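You operate a simulated robot arm through the tools that you are given. There is no shell and no other tool. Be economical: measure what you need, move in short steps, check, and stop when the job is done.

Carry out the task below with a simulated robot arm. There is one attempt and no reset: what you move stays moved.

TASK
Power the coiler up, zero the counter and coil the rope on Slow.
Fine: put the brake back on when Done lights.
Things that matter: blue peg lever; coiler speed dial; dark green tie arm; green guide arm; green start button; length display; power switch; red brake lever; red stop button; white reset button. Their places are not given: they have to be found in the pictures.

It is judged by the outcome, as a careful person would: the job done as asked, and still so three seconds after it is handed in. It fails if anything else is knocked over, pushed out of place, dropped, spilled or broken.

THE ROBOT
A 7-joint arm with a two-finger parallel gripper, fixed in place. Base frame: the origin is at the foot of the arm, x ahead of it, y to its left, z up. Lengths are in mm, angles in degrees, forces in N, time in s.
With the tool pointing down near the work surface it reaches from about 300 to 700 mm from the base axis. Its first joint turns from -66.0 to 66.0 degrees. Payload 1.57 kg.
The TCP is the grasp point between the finger pads, 30 mm short of the fingertips. In the tool frame z runs along the fingers and y along their closing line. Largest opening 110 mm; finger width 24, thickness 12; the body of the gripper, 48 by 112 mm, starts 78 mm behind the TCP.
Orientation is told as [roll, pitch, yaw] about the base's x, y, z axes, in that order, counted from this pose: with the fingers straight down and closing along the base's y, the tool's x points along the base's -x, its y along +y and its z along -z.

THE INTERFACE
- The arm moves only by the tool arm_command. Its argument "deltas" is a list of rows, each an object of numbers (a shift or turn left out is 0, a gripper value left out holds the last): "fingers": the finger opening in mm, from 0 to 110; "x", "y", "z": the shift along the tool's x, y, z in mm; "ax", "ay", "az": the turn, a rotation vector about the tool's x, y, z in degrees. In form: [{"fingers": .., "x": .., "y": .., "z": .., "ax": .., "ay": .., "az": ..}, ...]. A call has 1 to 20 rows; each row shifts and turns the commanded pose from where the row before left it, along the tool's axes as they then stand. Rows are played at 5 a second. More than 50 mm and 8.6 degrees between two rows, or a gripper value outside its range, and nothing of the call is played. A pose out of reach is approached as far as the arm can. The call stops where the force on the tool passes 90 N (or 10 N more than at its start, if that is more) or the arm is blocked; 0.2 s more then pass. Each finger travels about 108 mm/s and halts on what it meets, pressing with about 23 N; the grip force reading is that of the motor and also rises with nothing between the fingers. The clock runs only during rows and for 0.2 s after the last one: add rows that do not move to give the fingers time. The reply holds the time, the measured pose of the TCP, the force on the tool along the base axes, the opening and the grip force, in the units named above and with some noise, with the torque about the TCP (base axes, N m) and any sound that the robot's microphone picked up, and new pictures: "views" is both (left out), scene, wrist or none.
- Cameras (640 x 400 px; columns grow to the right, rows downward): "scene" is fixed at [168.2, -391.7, 1420.5]; the picture's right is [0.76, -0.65, 0.00], its down [-0.27, -0.32, -0.91] and it looks along [0.59, 0.69, -0.42] (base axes); focal length 375 px, centre (320, 200). "wrist" rides on the gripper at [70, 16, -141] in the tool frame; the picture's right is [-0.23, 0.97, 0.00], its down [-0.86, -0.20, -0.48] and it looks along [-0.47, -0.11, 0.88] (tool axes); focal length 222 px, centre (320, 200).
- measure_at(camera, pixels): for up to 12 pixels [column, row] of the newest picture of that camera ("zoom" is the newest enlarged one), the place [x, y, z] in the base frame of the surface seen there, good to about 2 mm. The clock stands still meanwhile.
- zoom(camera, box): a new picture of the part [left, top, right, bottom] of that camera's present view, enlarged. The clock stands still meanwhile.
- finish_job(): hands the job in; it is judged then, once.

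Work in short steps. Measure before you move; look again where a grasp or a placing could have gone wrong, and mend it. You have 80 turns and 200 pictures in all, those below and enlarged ones among them. Open the gripper and draw the arm clear of the work before you hand the job in, unless the task says otherwise; then end with one line.

The tools are called after ">>>" by a JSON object that holds its "method" and its "body". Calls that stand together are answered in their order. arm_command: Moves the arm, as the interface text tells. Its arguments: {"type":"object","properties":{"deltas":{"type":"array","items":{"type":"object","properties":{"fingers":{"type":"number"},"x":{"type":"number"},"y":{"type":"number"},"z":{"type":"number"},"ax":{"type":"number"},"ay":{"type":"number"},"az":{"type":"number"}}}},"views":{"type":"string","enum":["both","scene","wrist","none"]}},"required":["deltas"]} The other tools are called the same way: measure_at (camera, pixels) gives the place of the surface under pixels of a picture; zoom (camera, box) takes an enlarged picture of a part of a camera's view; finish_job () hands the job in.

At the start:

```text
time: 0.0
position: [381.2, 150.1, 1215.3]
tcp_rot: [0.0, -0.1, -0.1]
force: [-0.4, -0.7, 0.1]
torque: [0.03, 0.01, -0.06]
width: 110.0
grasp_force: 0.0
```

scene: 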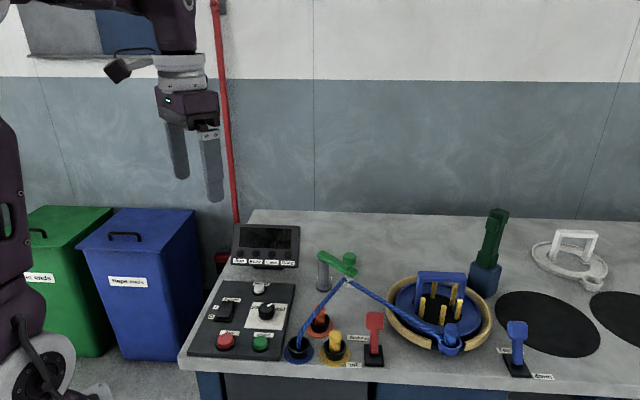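
wrist: 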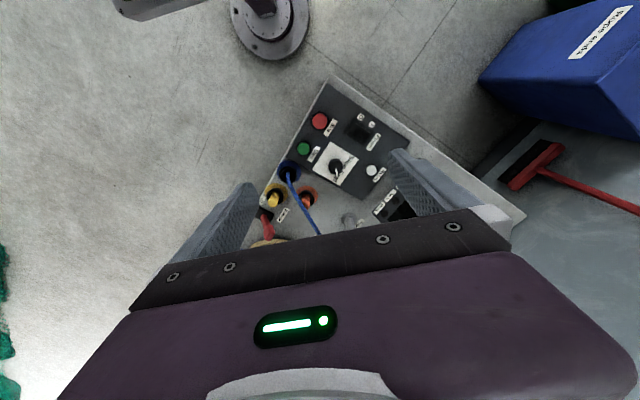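

I'll enlarge the parts of the scene that hold the controls before moving anything.

>>> {"method": "zoom", "body": {"camera": "scene", "box": [180, 215, 340, 365]}}

>>> {"method": "zoom", "body": {"camera": "scene", "box": [310, 200, 560, 390]}}

>>> {"method": "zoom", "body": {"camera": "scene", "box": [190, 270, 300, 360]}}

>>> {"method": "zoom", "body": {"camera": "scene", "box": [225, 215, 305, 275]}}

```text
2.67 times, centred on (260, 290) of scene
```

zoom: 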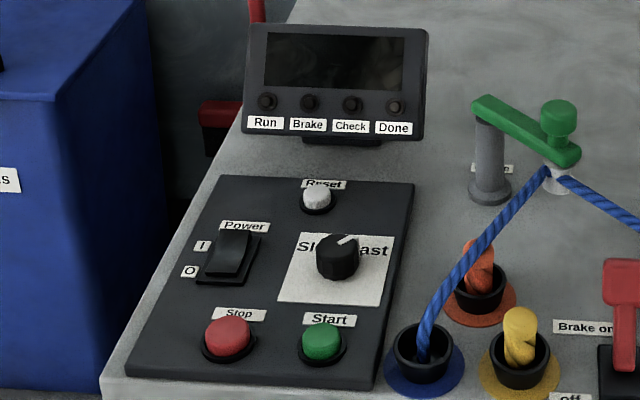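

```text
2.11 times, centred on (435, 295) of scene
```

zoom: 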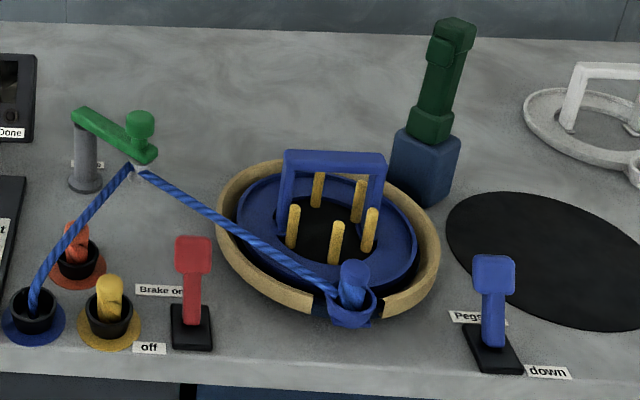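

```text
4.44 times, centred on (245, 315) of scene
```

zoom: 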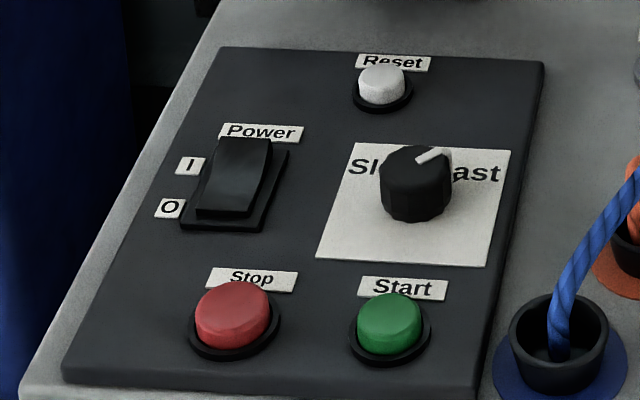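

```text
6.67 times, centred on (265, 245) of scene
```

zoom: 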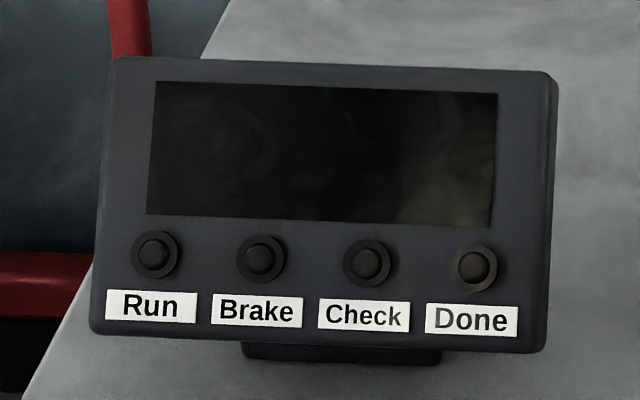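

The panel's unpowered. I'll measure the places of the controls.

>>> {"method": "measure_at", "body": {"camera": "scene", "pixels": [[226, 308], [229, 316], [232, 303], [259, 286], [266, 309], [225, 339], [260, 342], [245, 295], [262, 320], [200, 345], [285, 350], [290, 285]]}}

>>> {"method": "measure_at", "body": {"camera": "scene", "pixels": [[375, 320], [374, 345], [372, 358], [366, 337], [353, 364], [517, 328], [517, 350], [520, 370], [365, 357], [383, 357], [543, 376], [494, 351]]}}

>>> {"method": "measure_at", "body": {"camera": "scene", "pixels": [[324, 253], [349, 258], [349, 272], [323, 285], [440, 275], [497, 225], [485, 275], [450, 340], [425, 305], [322, 317], [299, 345], [268, 245]]}}

```text
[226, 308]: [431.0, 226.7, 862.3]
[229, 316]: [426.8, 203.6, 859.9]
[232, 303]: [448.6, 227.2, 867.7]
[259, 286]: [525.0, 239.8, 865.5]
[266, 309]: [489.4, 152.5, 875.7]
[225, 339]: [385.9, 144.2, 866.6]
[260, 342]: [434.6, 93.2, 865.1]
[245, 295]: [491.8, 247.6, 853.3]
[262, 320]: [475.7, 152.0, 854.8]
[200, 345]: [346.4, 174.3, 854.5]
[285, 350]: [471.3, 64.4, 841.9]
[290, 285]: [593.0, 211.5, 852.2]
```

```text
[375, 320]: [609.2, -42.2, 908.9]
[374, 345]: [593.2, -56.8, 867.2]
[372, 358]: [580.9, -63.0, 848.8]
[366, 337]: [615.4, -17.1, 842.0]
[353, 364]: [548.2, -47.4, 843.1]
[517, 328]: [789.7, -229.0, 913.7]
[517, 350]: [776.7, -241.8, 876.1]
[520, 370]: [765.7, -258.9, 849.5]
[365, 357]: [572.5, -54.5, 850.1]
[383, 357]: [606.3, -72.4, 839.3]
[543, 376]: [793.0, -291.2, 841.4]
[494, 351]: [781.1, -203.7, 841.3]
```

```text
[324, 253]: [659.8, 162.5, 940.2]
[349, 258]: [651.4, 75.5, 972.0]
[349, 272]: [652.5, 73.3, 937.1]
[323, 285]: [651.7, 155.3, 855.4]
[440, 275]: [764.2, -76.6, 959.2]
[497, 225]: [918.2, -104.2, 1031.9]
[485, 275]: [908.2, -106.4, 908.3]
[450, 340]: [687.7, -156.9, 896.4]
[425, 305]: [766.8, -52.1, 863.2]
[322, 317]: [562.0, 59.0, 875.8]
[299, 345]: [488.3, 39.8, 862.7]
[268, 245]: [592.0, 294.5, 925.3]
```

Rotate the gripper to line up with the panel (about 45° yaw), and lower to z≈1020 over it for a closer look.

>>> {"method": "arm_command", "body": {"deltas": [{"fingers": 0, "z": 33, "az": -7.5}, {"z": 33, "az": -7.5}, {"z": 33, "az": -7.5}, {"z": 33, "az": -7.5}, {"z": 33, "az": -7.5}, {"z": 33, "az": -7.5}, {}], "views": "both"}}

```text
time: 1.6
position: [378.3, 150.8, 1016.0]
tcp_rot: [0.0, 0.0, 45.0]
force: [0.4, 0.5, 0.0]
torque: [0.04, -0.03, -0.05]
width: 0.1
grasp_force: 21.3
```

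scene: 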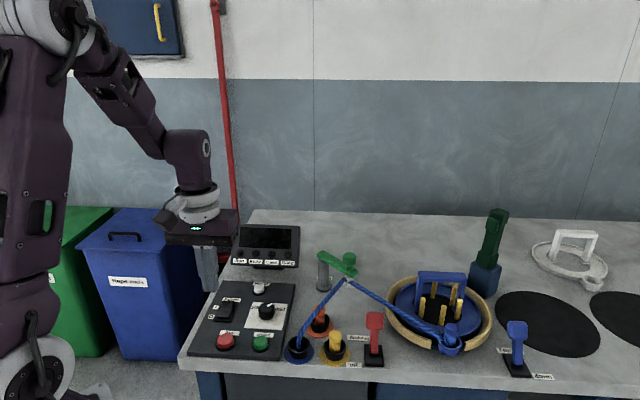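
wrist: 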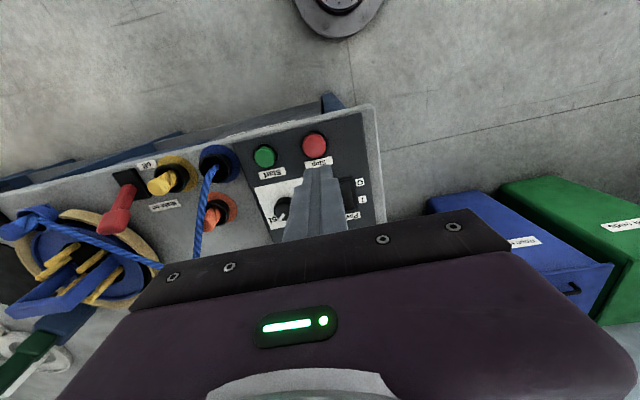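

Scene view still shows the panel clear; I enlarge the wrist view at the dial/rocker (285–365, 165–220).

>>> {"method": "zoom", "body": {"camera": "wrist", "box": [240, 120, 390, 230]}}

>>> {"method": "zoom", "body": {"camera": "scene", "box": [205, 275, 295, 331]}}

```text
3.64 times, centred on (315, 175) of wrist
```

zoom: 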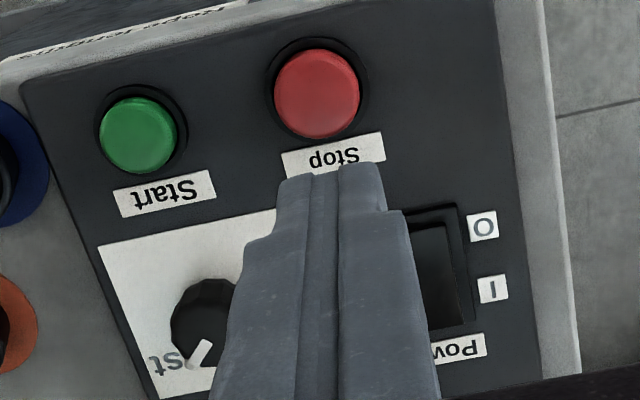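

```text
7.11 times, centred on (250, 303) of scene
```

zoom: 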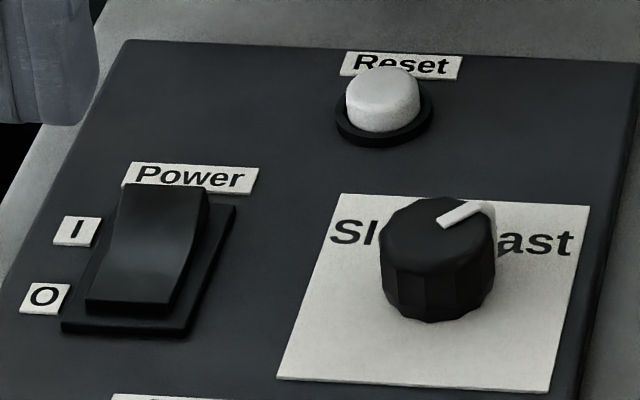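

Measuring rocker corners, reset cap and dial on this enlargement.

>>> {"method": "measure_at", "body": {"camera": "zoom", "pixels": [[128, 192], [203, 195], [165, 200], [92, 298], [168, 298], [385, 90], [385, 75], [435, 230], [445, 222], [480, 208], [345, 233], [560, 243]]}}

>>> {"method": "measure_at", "body": {"camera": "zoom", "pixels": [[385, 235], [493, 240], [435, 260], [445, 205], [165, 245], [430, 310]]}}

```text
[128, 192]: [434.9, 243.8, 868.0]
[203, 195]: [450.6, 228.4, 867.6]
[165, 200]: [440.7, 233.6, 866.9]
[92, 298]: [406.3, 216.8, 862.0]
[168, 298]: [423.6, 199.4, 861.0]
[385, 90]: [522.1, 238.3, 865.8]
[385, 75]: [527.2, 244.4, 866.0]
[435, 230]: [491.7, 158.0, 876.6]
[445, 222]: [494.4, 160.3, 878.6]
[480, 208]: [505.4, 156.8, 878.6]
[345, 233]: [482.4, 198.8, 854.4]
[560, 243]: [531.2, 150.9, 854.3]
```

```text
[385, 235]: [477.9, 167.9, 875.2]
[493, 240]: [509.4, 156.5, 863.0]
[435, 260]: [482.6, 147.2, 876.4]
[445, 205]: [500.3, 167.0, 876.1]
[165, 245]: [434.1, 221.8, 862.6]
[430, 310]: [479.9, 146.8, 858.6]
```

Move closed fingertips above the I end of the rocker (target 438, 232), stopping at TCP z≈905.

>>> {"method": "arm_command", "body": {"deltas": [{"x": -33.2, "y": 5}, {"x": -33.2, "y": 5}, {"x": -33.2, "y": 5.2}, {"z": 40}, {"z": 40}, {"z": 31}, {}], "views": "scene"}}

>>> {"method": "zoom", "body": {"camera": "scene", "box": [190, 225, 320, 325]}}

```text
time: 3.2
position: [442.4, 231.6, 903.1]
tcp_rot: [0.0, -0.1, 44.9]
force: [-0.8, -0.4, 0.5]
torque: [0.01, -0.02, 0.0]
width: 0.1
grasp_force: 21.6
```

scene: 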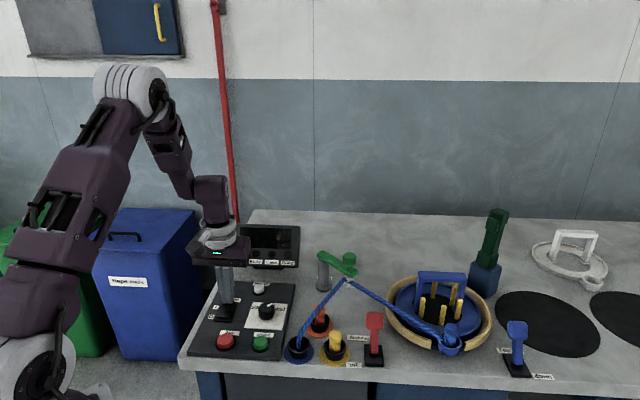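

```text
4.00 times, centred on (255, 275) of scene
```

zoom: 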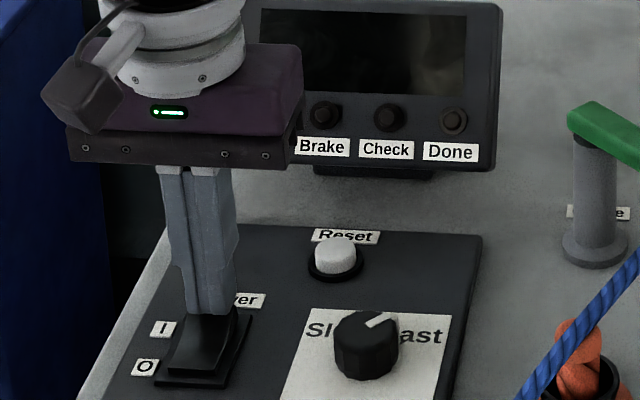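

Aligned on the back (I) end. Press down in small steps.

>>> {"method": "arm_command", "body": {"deltas": [{"z": 4}, {"z": 3}, {"z": 3}, {"z": 2}, {}], "views": "scene"}}

>>> {"method": "zoom", "body": {"camera": "scene", "box": [190, 225, 320, 325]}}

```text
time: 4.4
position: [441.1, 231.4, 894.0]
tcp_rot: [0.0, -0.2, 45.1]
force: [-1.3, -1.9, 17.8]
torque: [-0.19, 0.2, 0.16]
width: 0.0
grasp_force: 21.2
```

scene: 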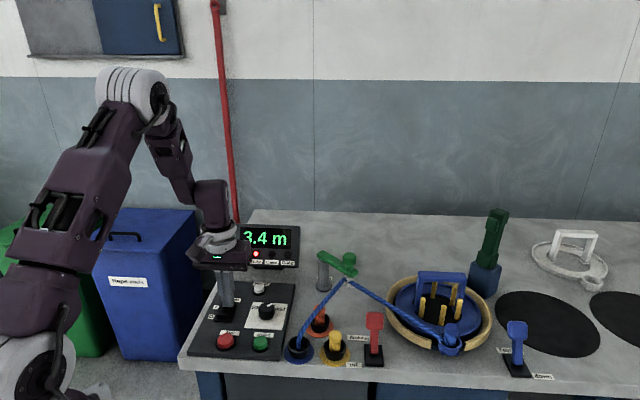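

```text
4.00 times, centred on (255, 275) of scene
```

zoom: 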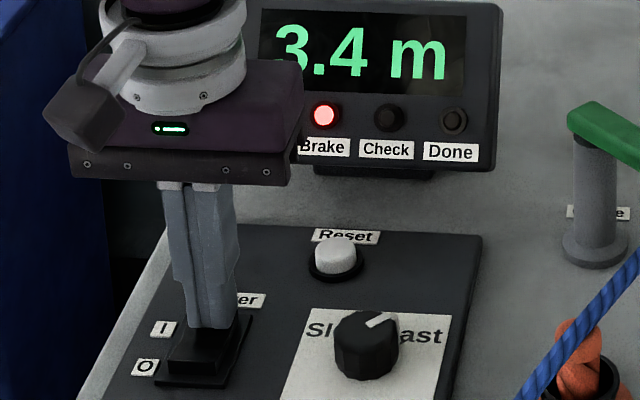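

Power is on: 3.4 m, Brake lamp lit. Lift and move above the white Reset button (523, 240, 866).

>>> {"method": "arm_command", "body": {"deltas": [{"z": -25}, {"z": -25}, {"x": -32, "y": -26}, {"x": -32, "y": -26}, {"z": 25}, {"z": 16}, {}], "views": "scene"}}

>>> {"method": "zoom", "body": {"camera": "scene", "box": [190, 225, 320, 325]}}

```text
time: 6.0
position: [522.0, 238.9, 901.3]
tcp_rot: [0.1, 0.0, 45.1]
force: [0.3, -0.1, 0.4]
torque: [0.0, 0.03, 0.0]
width: 0.0
grasp_force: 20.7
```

scene: 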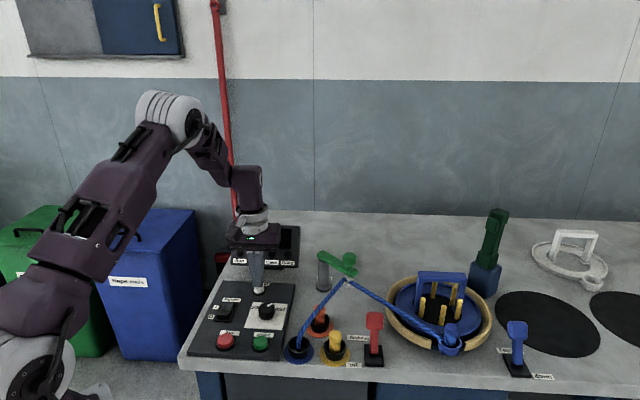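

```text
4.00 times, centred on (255, 275) of scene
```

zoom: 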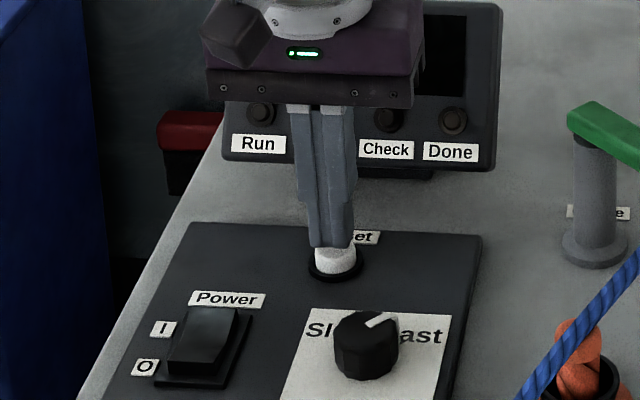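

The visible part of the display looks dark and the rocker seems sprung back. I lift and check before pressing Reset.

>>> {"method": "arm_command", "body": {"deltas": [{"z": -40}, {"x": 32, "y": 26}, {"x": 32, "y": 26}, {}], "views": "scene"}}

>>> {"method": "zoom", "body": {"camera": "scene", "box": [190, 225, 320, 325]}}

```text
time: 7.0
position: [442.7, 229.0, 939.4]
tcp_rot: [0.0, 0.0, 45.0]
force: [0.2, 0.5, 0.0]
torque: [0.0, -0.01, -0.03]
width: 0.2
grasp_force: 21.1
```

scene: 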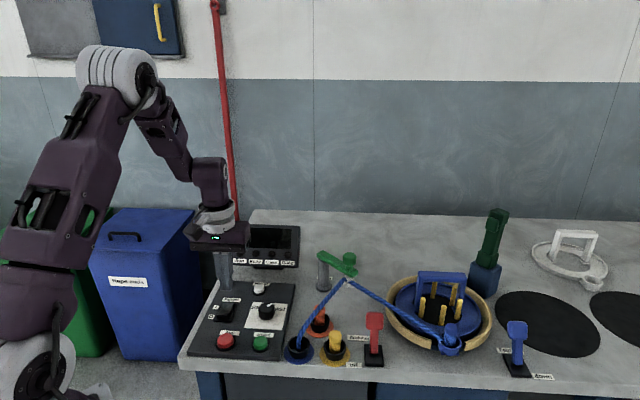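

```text
4.00 times, centred on (255, 275) of scene
```

zoom: 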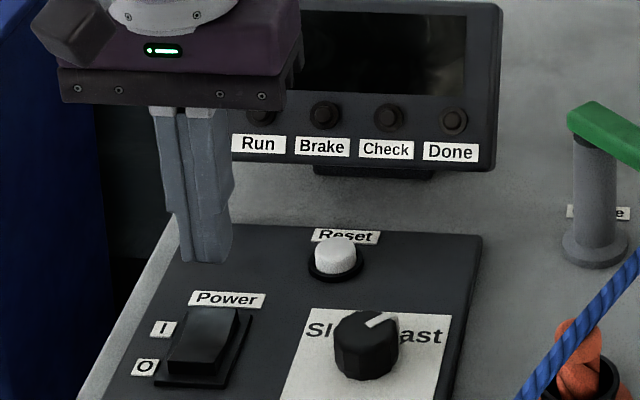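

It didn't latch. I press again, deeper, better centred on (440, 233).

>>> {"method": "arm_command", "body": {"deltas": [{"x": -1.3, "y": 5, "z": 20}, {"z": 20}, {"z": 5}, {"z": 3}, {"z": 3}, {"z": 3}, {}], "views": "scene"}}

>>> {"method": "zoom", "body": {"camera": "scene", "box": [190, 225, 320, 325]}}

```text
time: 8.3
position: [439.3, 237.6, 895.1]
tcp_rot: [-0.2, -0.4, 45.0]
force: [-1.7, -1.3, 12.7]
torque: [-0.13, 0.17, -0.03]
width: 0.0
grasp_force: 21.5
stopped in row 6: the force on the tool passed its limit at 104 N (the readings are from after the stop); the commanded pose is now the measured one
```

scene: 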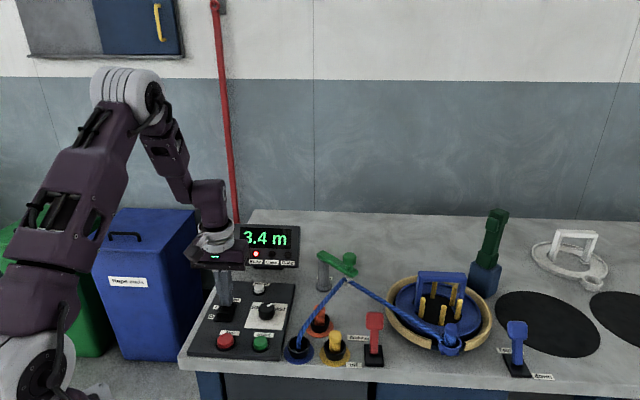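

```text
4.00 times, centred on (255, 275) of scene
```

zoom: 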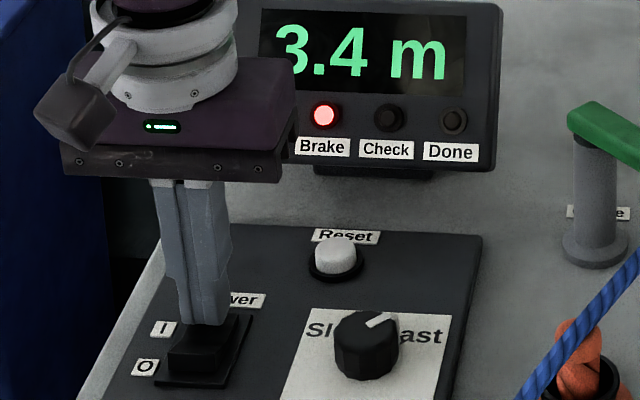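

Lifting straight up to see whether it holds now.

>>> {"method": "arm_command", "body": {"deltas": [{"z": -5}, {"z": -10}, {}], "views": "scene"}}

>>> {"method": "zoom", "body": {"camera": "scene", "box": [190, 225, 320, 325]}}

```text
time: 9.1
position: [440.1, 236.6, 907.6]
tcp_rot: [-0.2, -0.3, 45.1]
force: [0.4, 0.5, 0.4]
torque: [0.01, -0.02, -0.04]
width: 0.1
grasp_force: 21.6
```

scene: 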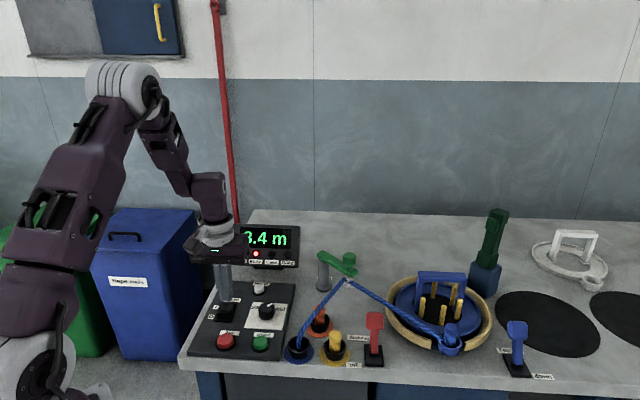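

```text
4.00 times, centred on (255, 275) of scene
```

zoom: 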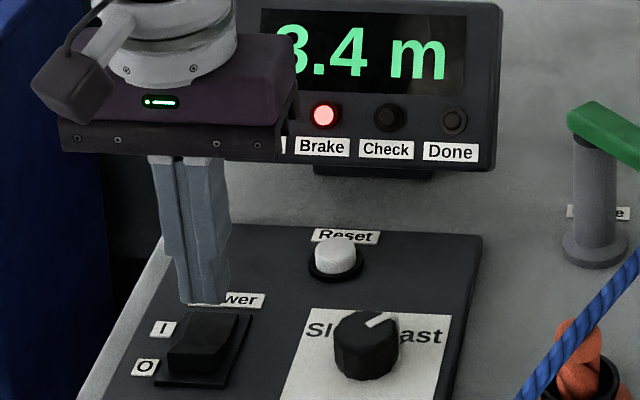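

Latched on. Now over to Reset (523, 240), and press a few mm.

>>> {"method": "arm_command", "body": {"deltas": [{"z": -30}, {"x": -30.5, "y": -28}, {"x": -30.5, "y": -28.3}, {"z": 25}, {"z": 10}, {"z": 3}, {"z": 2}, {}], "views": "scene"}}

>>> {"method": "zoom", "body": {"camera": "scene", "box": [190, 225, 320, 325]}}

```text
time: 10.9
position: [522.1, 241.1, 898.8]
tcp_rot: [-0.2, -0.3, 45.0]
force: [-0.5, 0.5, -0.7]
torque: [-0.01, -0.02, 0.0]
width: 0.0
grasp_force: 21.4
```

scene: 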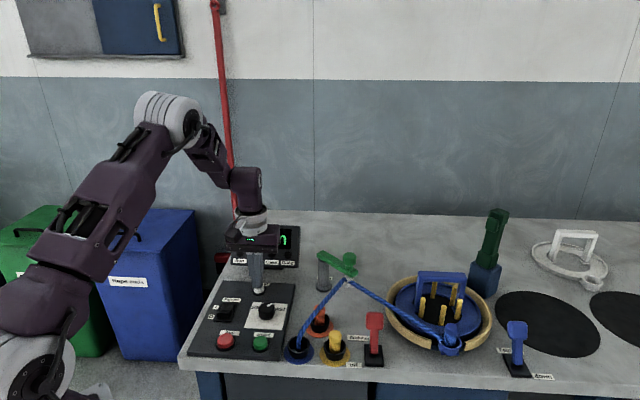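

```text
4.00 times, centred on (255, 275) of scene
```

zoom: 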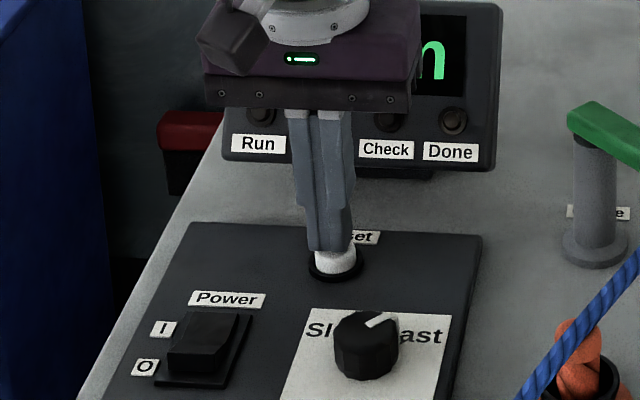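

No contact yet; press further, then lift and retreat so the display shows.

>>> {"method": "arm_command", "body": {"deltas": [{"z": 3}, {"z": 2}, {"z": 2}, {"z": 2}, {}], "views": "none"}}

>>> {"method": "arm_command", "body": {"deltas": [{"z": -25}, {"z": -30}, {"x": 40, "y": -10}, {"x": 30}, {}], "views": "scene"}}

>>> {"method": "zoom", "body": {"camera": "scene", "box": [190, 225, 320, 325]}}

```text
time: 12.1
position: [521.5, 238.7, 889.8]
tcp_rot: [-0.1, -0.2, 45.1]
force: [0.0, 1.4, 2.1]
torque: [0.01, 0.05, 0.01]
width: 0.0
grasp_force: 21.0
heard: click
```

```text
time: 13.3
position: [481.2, 184.7, 942.7]
tcp_rot: [-0.3, -0.3, 44.9]
force: [0.1, -0.2, -0.2]
torque: [-0.03, -0.01, -0.03]
width: 0.0
grasp_force: 21.0
```

scene: 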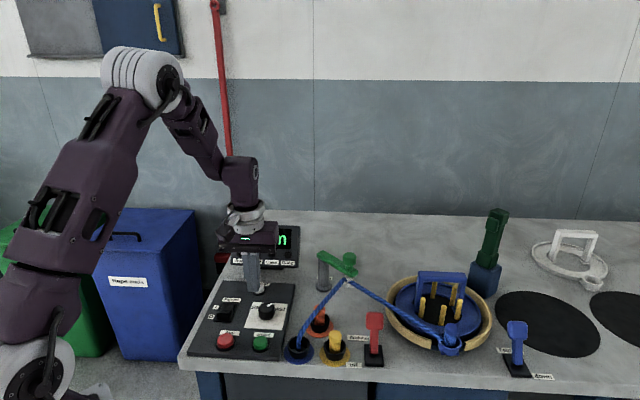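

```text
4.00 times, centred on (255, 275) of scene
```

zoom: 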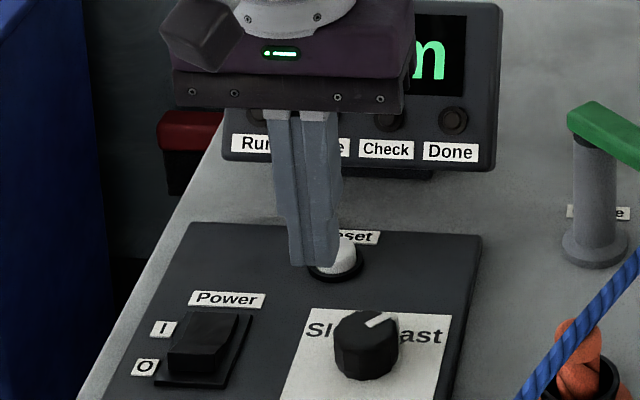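

Reset clicked. Now the dial: centre ≈(492, 158), top z≈876. Move above it, open to 60, and turn the gripper to yaw 0 so there's room to twist counter‑clockwise.

>>> {"method": "arm_command", "body": {"deltas": [{"x": 11.2, "y": -26.5, "z": -10, "fingers": 60}, {"az": 7.5}, {"az": 7.5}, {"az": 7.5}, {"az": 7.5}, {"az": 7.5}, {"az": 7.5}, {}], "views": "both"}}

>>> {"method": "zoom", "body": {"camera": "scene", "box": [190, 225, 320, 325]}}

```text
time: 15.1
position: [490.1, 157.2, 953.6]
tcp_rot: [0.1, -0.4, -0.1]
force: [-0.1, -0.2, 0.2]
torque: [0.0, 0.0, -0.02]
width: 60.1
grasp_force: 0.1
```

scene: 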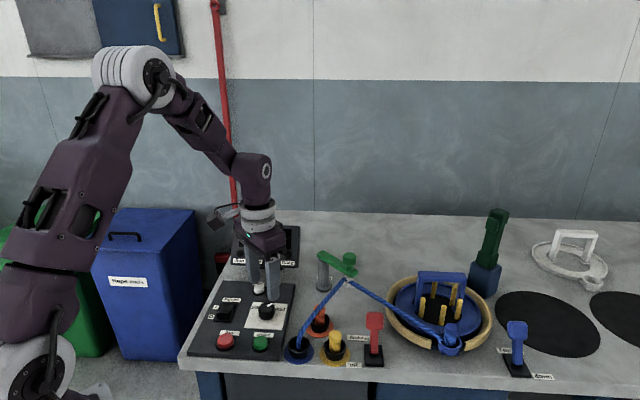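
wrist: 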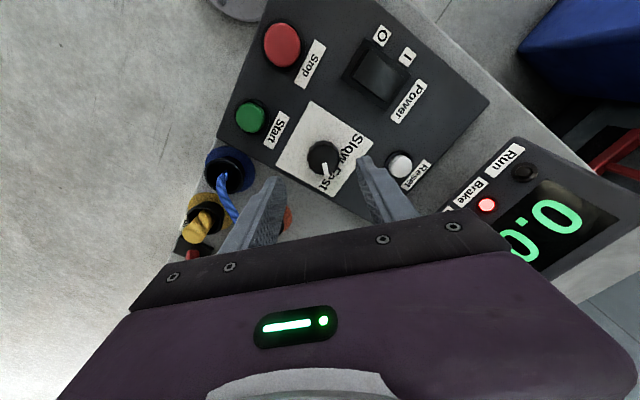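

```text
4.00 times, centred on (255, 275) of scene
```

zoom: 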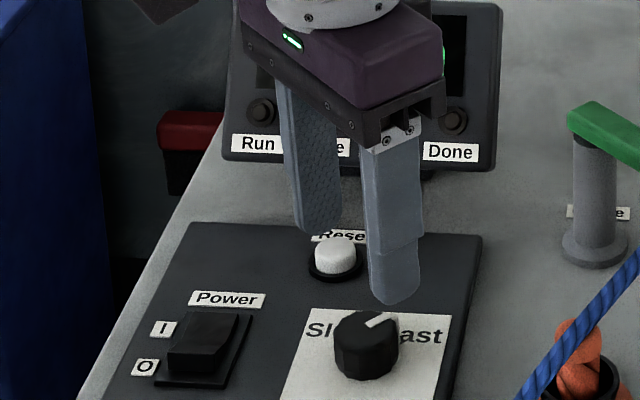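

Counter reads 0.0. I enlarge the wrist view of the dial (322, 157) to get its centre and pointer.

>>> {"method": "zoom", "body": {"camera": "wrist", "box": [270, 100, 380, 210]}}

>>> {"method": "measure_at", "body": {"camera": "wrist", "pixels": [[322, 153], [324, 165], [326, 172], [312, 150], [334, 153], [357, 145], [327, 182]]}}

```text
3.64 times, centred on (325, 155) of wrist
```

zoom: 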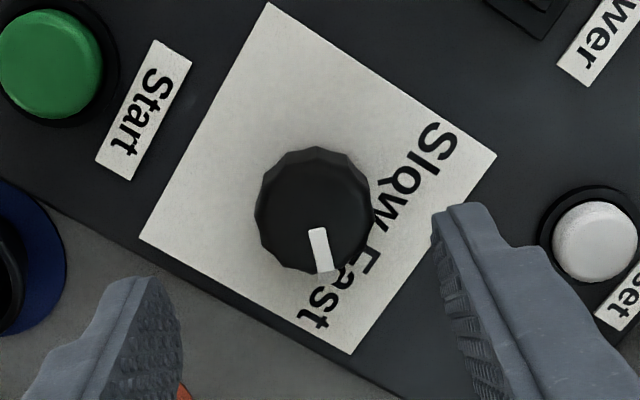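

```text
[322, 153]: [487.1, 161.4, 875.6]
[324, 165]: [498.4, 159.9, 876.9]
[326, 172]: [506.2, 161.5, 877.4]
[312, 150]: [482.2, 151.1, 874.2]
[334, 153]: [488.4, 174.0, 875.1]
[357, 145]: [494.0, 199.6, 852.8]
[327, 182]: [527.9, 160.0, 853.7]
```

Counter is zero; pointer sits at Fast (~0°), Slow at ~90°. Centre on (491, 160), pre-turn to −30°, go down and close on the knob.

>>> {"method": "arm_command", "body": {"deltas": [{"x": -1, "y": 2.8, "az": 7.5}, {"az": 7.5}, {"az": 7.5}, {"az": 7.5}, {"z": 30}, {"z": 25}, {"z": 9}, {"fingers": 30}, {}, {}], "views": "both"}}

```text
time: 17.3
position: [491.3, 160.6, 891.1]
tcp_rot: [0.3, -0.1, -30.0]
force: [2.4, 6.5, -1.9]
torque: [0.12, -0.09, 0.0]
width: 36.0
grasp_force: 3.3
```

scene: 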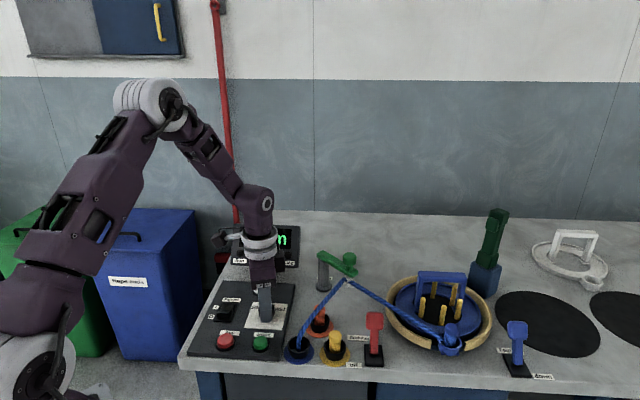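
wrist: 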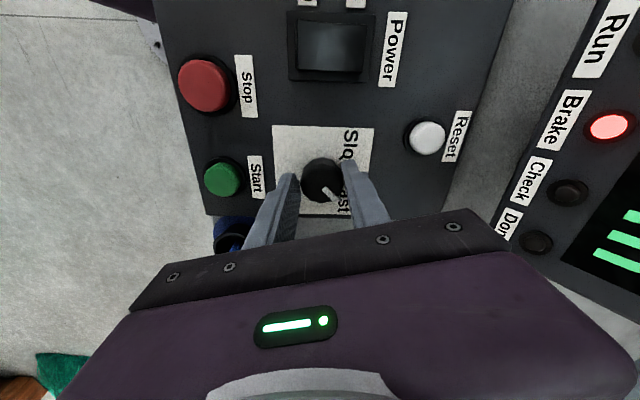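

Gripped at 36 mm. Tighten and turn counter‑clockwise ~45° first.

>>> {"method": "arm_command", "body": {"deltas": [{"fingers": 15}, {}, {"az": -7.5}, {"az": -7.5}, {"az": -7.5}, {"az": -7.5}, {"az": -7.5}, {"az": -7.5}, {}], "views": "wrist"}}

>>> {"method": "zoom", "body": {"camera": "wrist", "box": [260, 90, 400, 230]}}

```text
time: 19.3
position: [492.1, 161.3, 890.3]
tcp_rot: [0.1, -0.4, 15.1]
force: [-1.8, 21.0, 6.2]
torque: [0.65, 0.16, 0.04]
width: 33.0
grasp_force: 41.4
```

wrist: 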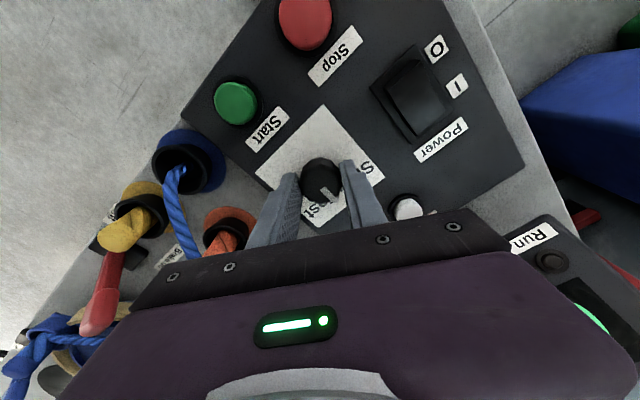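

```text
2.86 times, centred on (330, 160) of wrist
```

zoom: 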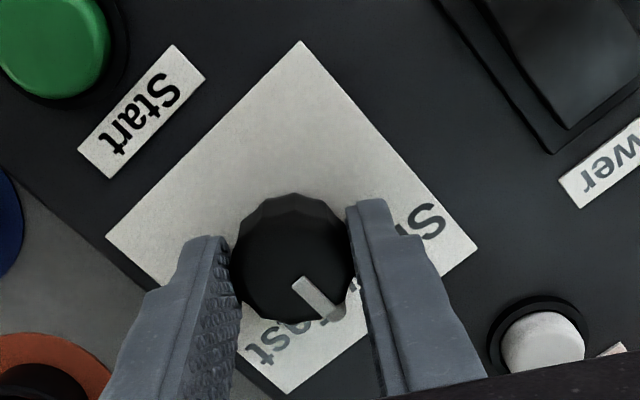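

The knob turns with the gripper. Another ~42°.

>>> {"method": "arm_command", "body": {"deltas": [{"az": -7}, {"az": -7}, {"az": -7}, {"az": -7}, {"az": -7}, {"az": -7}, {}], "views": "none"}}

>>> {"method": "zoom", "body": {"camera": "wrist", "box": [260, 90, 400, 230]}}

```text
time: 20.9
position: [491.7, 160.2, 891.9]
tcp_rot: [-0.4, -0.3, 57.1]
force: [6.9, 17.8, 5.6]
torque: [0.72, -0.33, 0.05]
width: 33.4
grasp_force: 41.2
```

```text
2.86 times, centred on (330, 160) of wrist
```

zoom: 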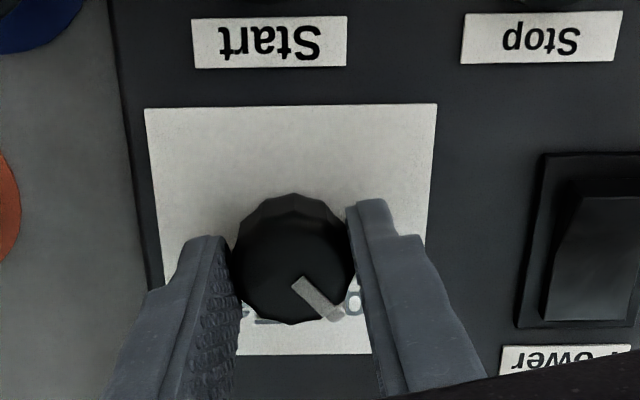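

Pointer now points toward "Slow" from below. Release, lift, and check.

>>> {"method": "arm_command", "body": {"deltas": [{"fingers": 60}, {}, {"z": -30}, {"z": -35}, {}], "views": "both"}}

>>> {"method": "zoom", "body": {"camera": "wrist", "box": [270, 100, 380, 210]}}

>>> {"method": "zoom", "body": {"camera": "scene", "box": [190, 225, 320, 325]}}

```text
time: 22.1
position: [490.6, 157.5, 956.5]
tcp_rot: [-0.2, -0.3, 57.0]
force: [0.3, -0.5, 0.3]
torque: [0.0, 0.01, 0.01]
width: 60.3
grasp_force: 0.0
```

scene: 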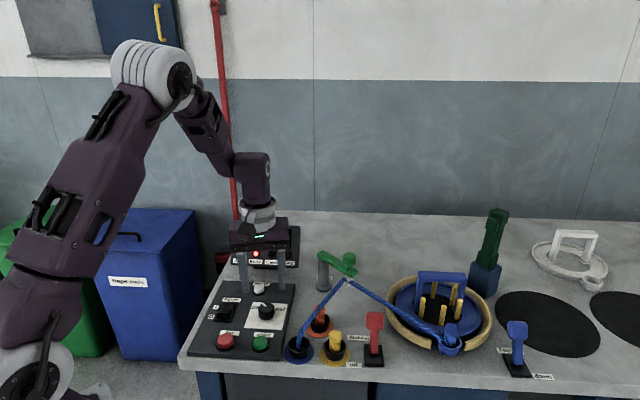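
wrist: 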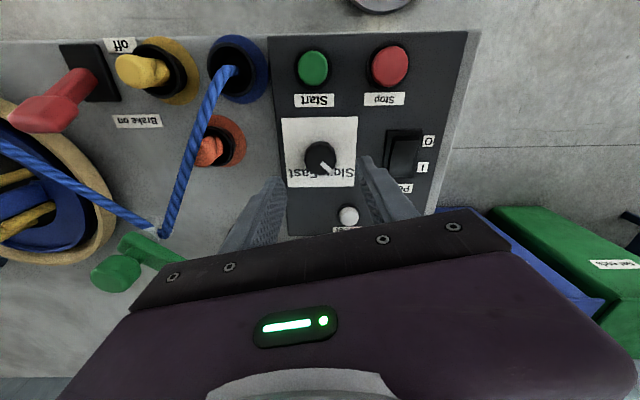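

```text
3.64 times, centred on (325, 155) of wrist
```

zoom: 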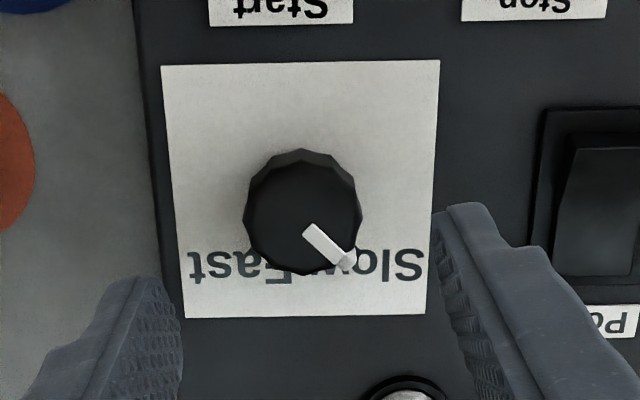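

```text
4.00 times, centred on (255, 275) of scene
```

zoom: 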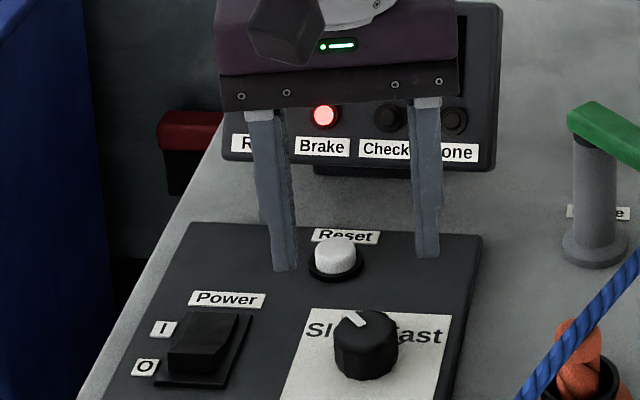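

Dial is on Slow. Now the brake lever: enlarge it and measure before approaching.

>>> {"method": "zoom", "body": {"camera": "scene", "box": [330, 295, 430, 375]}}

>>> {"method": "measure_at", "body": {"camera": "zoom", "pixels": [[250, 120], [320, 120], [285, 165], [290, 200], [285, 260], [280, 330], [215, 345], [350, 350], [345, 300], [400, 100], [590, 270], [340, 180]]}}

```text
5.00 times, centred on (380, 335) of scene
```

zoom: 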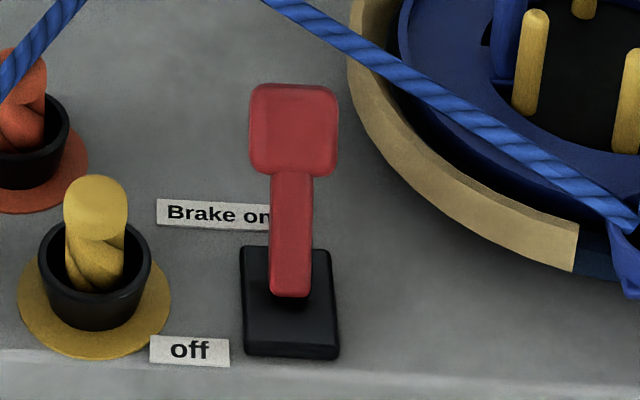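

```text
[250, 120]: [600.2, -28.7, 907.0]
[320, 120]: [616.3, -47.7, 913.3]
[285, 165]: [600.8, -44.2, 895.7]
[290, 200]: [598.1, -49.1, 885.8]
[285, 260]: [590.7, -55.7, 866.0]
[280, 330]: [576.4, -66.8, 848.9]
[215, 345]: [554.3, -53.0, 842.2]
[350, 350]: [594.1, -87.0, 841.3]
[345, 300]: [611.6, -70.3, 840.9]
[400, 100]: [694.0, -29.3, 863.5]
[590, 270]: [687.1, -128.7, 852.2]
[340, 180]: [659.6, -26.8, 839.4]
```

Lever head: u-width ~27 mm, centre ≈(611, −35, 905), leaning back to "on". I raise, square to yaw 45°, and move above it, staying well over the rope.

>>> {"method": "arm_command", "body": {"deltas": [{"z": -30, "az": 6}, {"z": -25, "az": 6}, {"x": 10.3, "y": -44.3}, {"x": 10.3, "y": -44.3}, {"x": 10.3, "y": -44.3}, {"x": 10.3, "y": -44.3}, {"x": 10.3, "y": -44.3}, {"z": 35}, {}], "views": "both"}}

>>> {"method": "zoom", "body": {"camera": "scene", "box": [300, 235, 440, 375]}}

>>> {"method": "zoom", "body": {"camera": "scene", "box": [225, 215, 305, 275]}}

```text
time: 24.1
position: [614.0, -33.9, 974.5]
tcp_rot: [-0.1, -0.3, 45.0]
force: [0.2, 0.8, -0.6]
torque: [-0.01, 0.0, 0.01]
width: 59.8
grasp_force: 0.0
```

scene: 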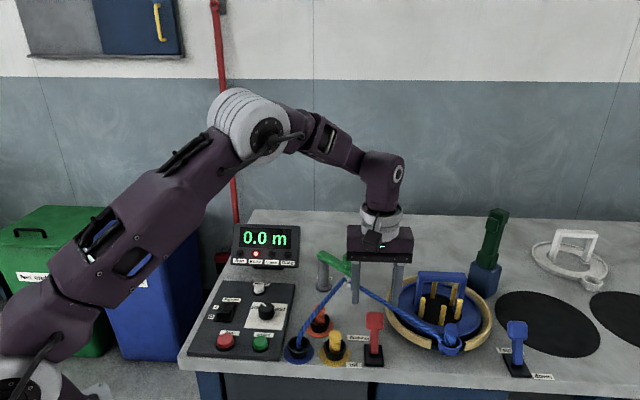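
wrist: 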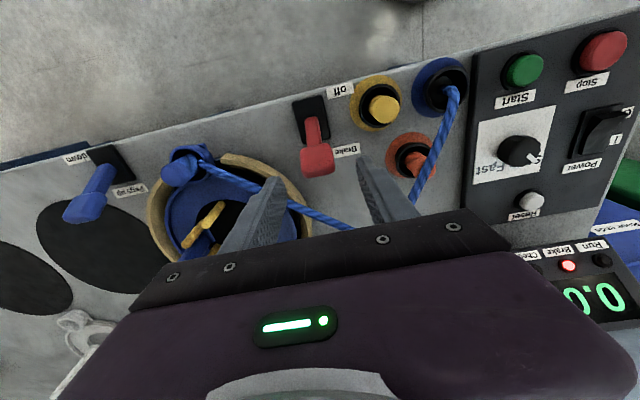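

```text
2.86 times, centred on (370, 305) of scene
```

zoom: 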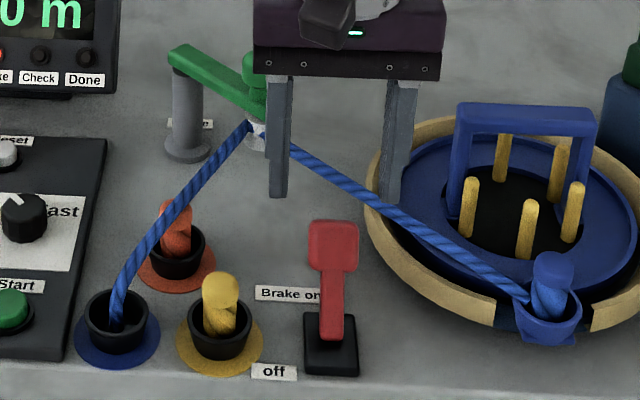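

```text
6.67 times, centred on (265, 245) of scene
```

zoom: 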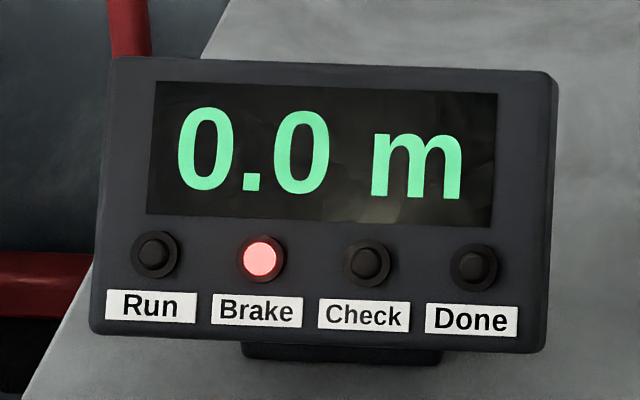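

Fingers straddle the lever head line; verify head position from the wrist view.

>>> {"method": "measure_at", "body": {"camera": "wrist", "pixels": [[303, 155], [318, 152], [332, 152], [318, 165], [314, 130]]}}

```text
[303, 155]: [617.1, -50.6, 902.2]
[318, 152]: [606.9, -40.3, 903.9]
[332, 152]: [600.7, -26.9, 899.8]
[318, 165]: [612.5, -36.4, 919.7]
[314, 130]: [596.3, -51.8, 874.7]
```

Centred. Descend to z≈910 and close on the lever head.

>>> {"method": "arm_command", "body": {"deltas": [{"z": 30}, {"z": 24}, {"z": 10}, {}, {"fingers": 20}, {}, {}], "views": "scene"}}

>>> {"method": "zoom", "body": {"camera": "scene", "box": [300, 235, 440, 375]}}

```text
time: 25.7
position: [613.7, -35.0, 912.5]
tcp_rot: [-0.3, -0.4, 45.1]
force: [12.1, -15.2, -2.0]
torque: [0.02, 0.17, -0.14]
width: 37.7
grasp_force: 10.0
```

scene: 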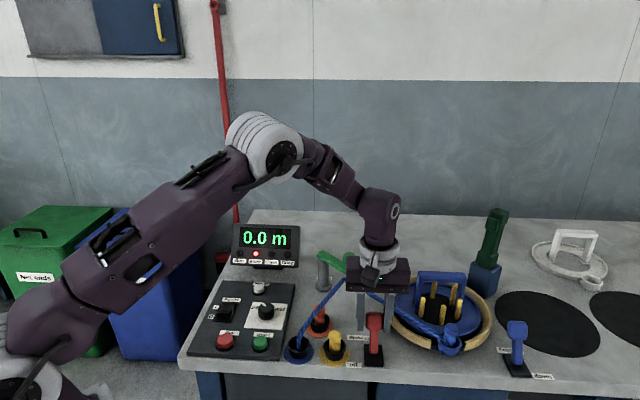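

```text
2.86 times, centred on (370, 305) of scene
```

zoom: 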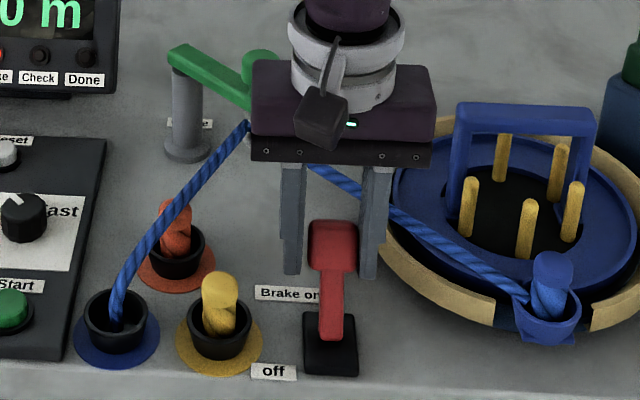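

Only the right finger seems to touch (force toward +u). Shift 4 mm to +u and let the fingers settle.

>>> {"method": "arm_command", "body": {"deltas": [{"y": -4}, {}, {}], "views": "none"}}

>>> {"method": "zoom", "body": {"camera": "wrist", "box": [220, 90, 400, 240]}}

```text
time: 26.5
position: [613.7, -35.6, 911.4]
tcp_rot: [0.0, -0.2, 45.0]
force: [-2.9, -9.4, -0.8]
torque: [-0.2, 0.59, -0.16]
width: 33.8
grasp_force: 41.4
```

```text
2.67 times, centred on (310, 165) of wrist
```

zoom: 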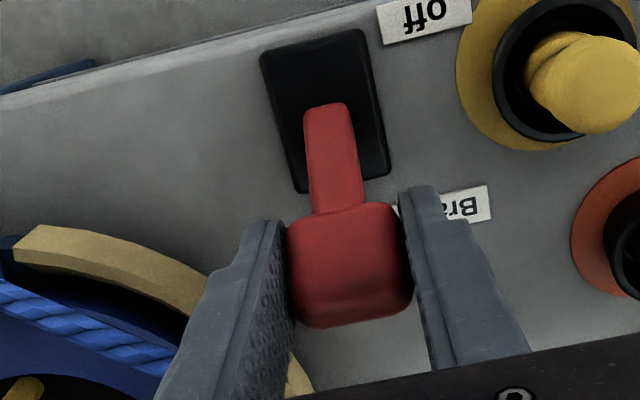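

Solid grip on the head. Pull it toward "off" along its arc.

>>> {"method": "arm_command", "body": {"deltas": [{"x": 9, "z": -5}, {"x": 9, "z": -3.5}, {"x": 10, "z": -2.5}, {"x": 10, "z": -1}, {"x": 10, "z": 1}, {"x": 10, "z": 2.5}, {"x": 9, "z": 3.5}, {"x": 5, "z": 3}, {}], "views": "scene"}}

>>> {"method": "zoom", "body": {"camera": "scene", "box": [220, 215, 440, 375]}}

```text
time: 28.5
position: [563.2, -89.7, 912.8]
tcp_rot: [-0.1, -0.1, 45.0]
force: [-13.8, 11.0, 6.4]
torque: [0.08, 0.21, 0.22]
width: 35.4
grasp_force: 9.1
```

scene: 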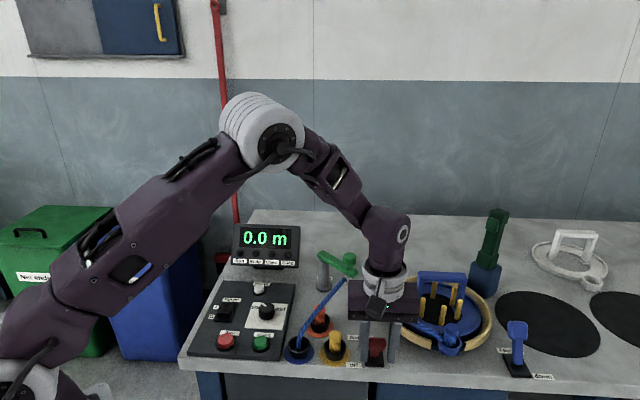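

```text
2.50 times, centred on (330, 295) of scene
```

zoom: 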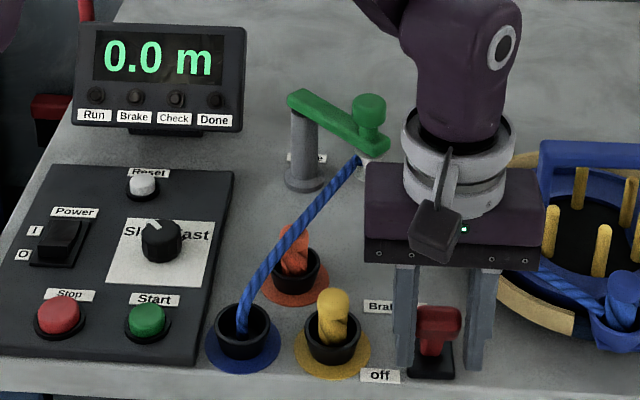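

Brake lamp is out; the lever has come forward. Open, lift straight up, and check it stays off.

>>> {"method": "arm_command", "body": {"deltas": [{"fingers": 60}, {}, {"z": -30}, {"z": -40}, {"z": -30}, {}], "views": "scene"}}

>>> {"method": "zoom", "body": {"camera": "scene", "box": [220, 215, 440, 375]}}

>>> {"method": "zoom", "body": {"camera": "wrist", "box": [200, 60, 440, 220]}}

```text
time: 29.9
position: [565.1, -90.1, 1016.9]
tcp_rot: [-0.2, -0.4, 45.0]
force: [0.7, -0.1, -1.0]
torque: [0.03, -0.01, 0.01]
width: 59.9
grasp_force: 0.1
```

scene: 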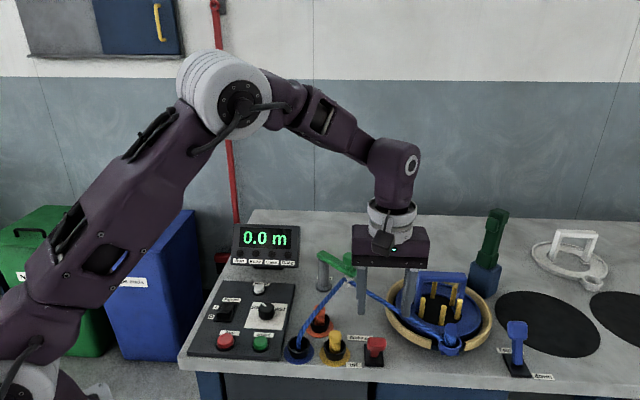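

```text
2.50 times, centred on (330, 295) of scene
```

zoom: 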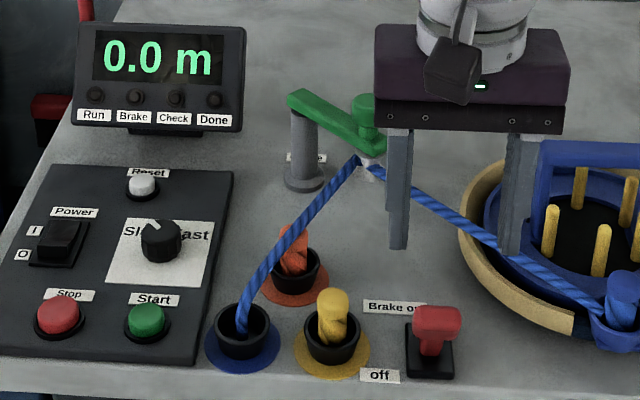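

```text
2.50 times, centred on (320, 140) of wrist
```

zoom: 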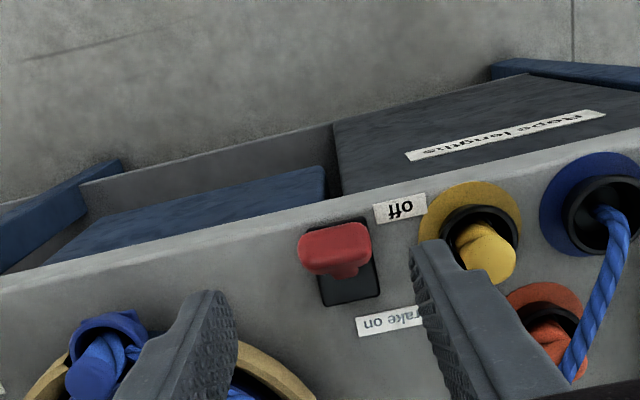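

Brake is off. Before Start, look at the guide arm's label and the coiler for any readiness cue.

>>> {"method": "zoom", "body": {"camera": "scene", "box": [305, 235, 365, 295]}}

>>> {"method": "zoom", "body": {"camera": "scene", "box": [430, 200, 560, 385]}}

```text
6.67 times, centred on (335, 265) of scene
```

zoom: 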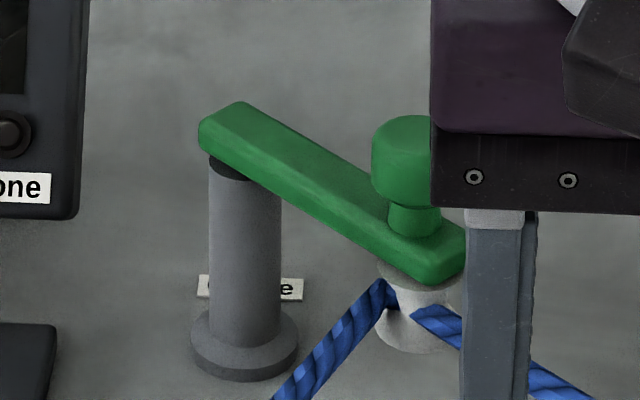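

```text
2.16 times, centred on (495, 292) of scene
```

zoom: 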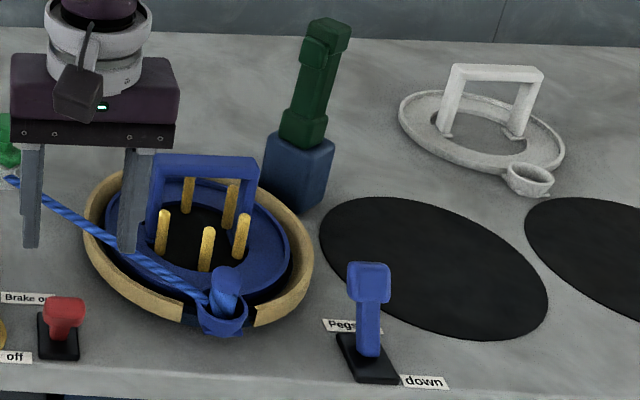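

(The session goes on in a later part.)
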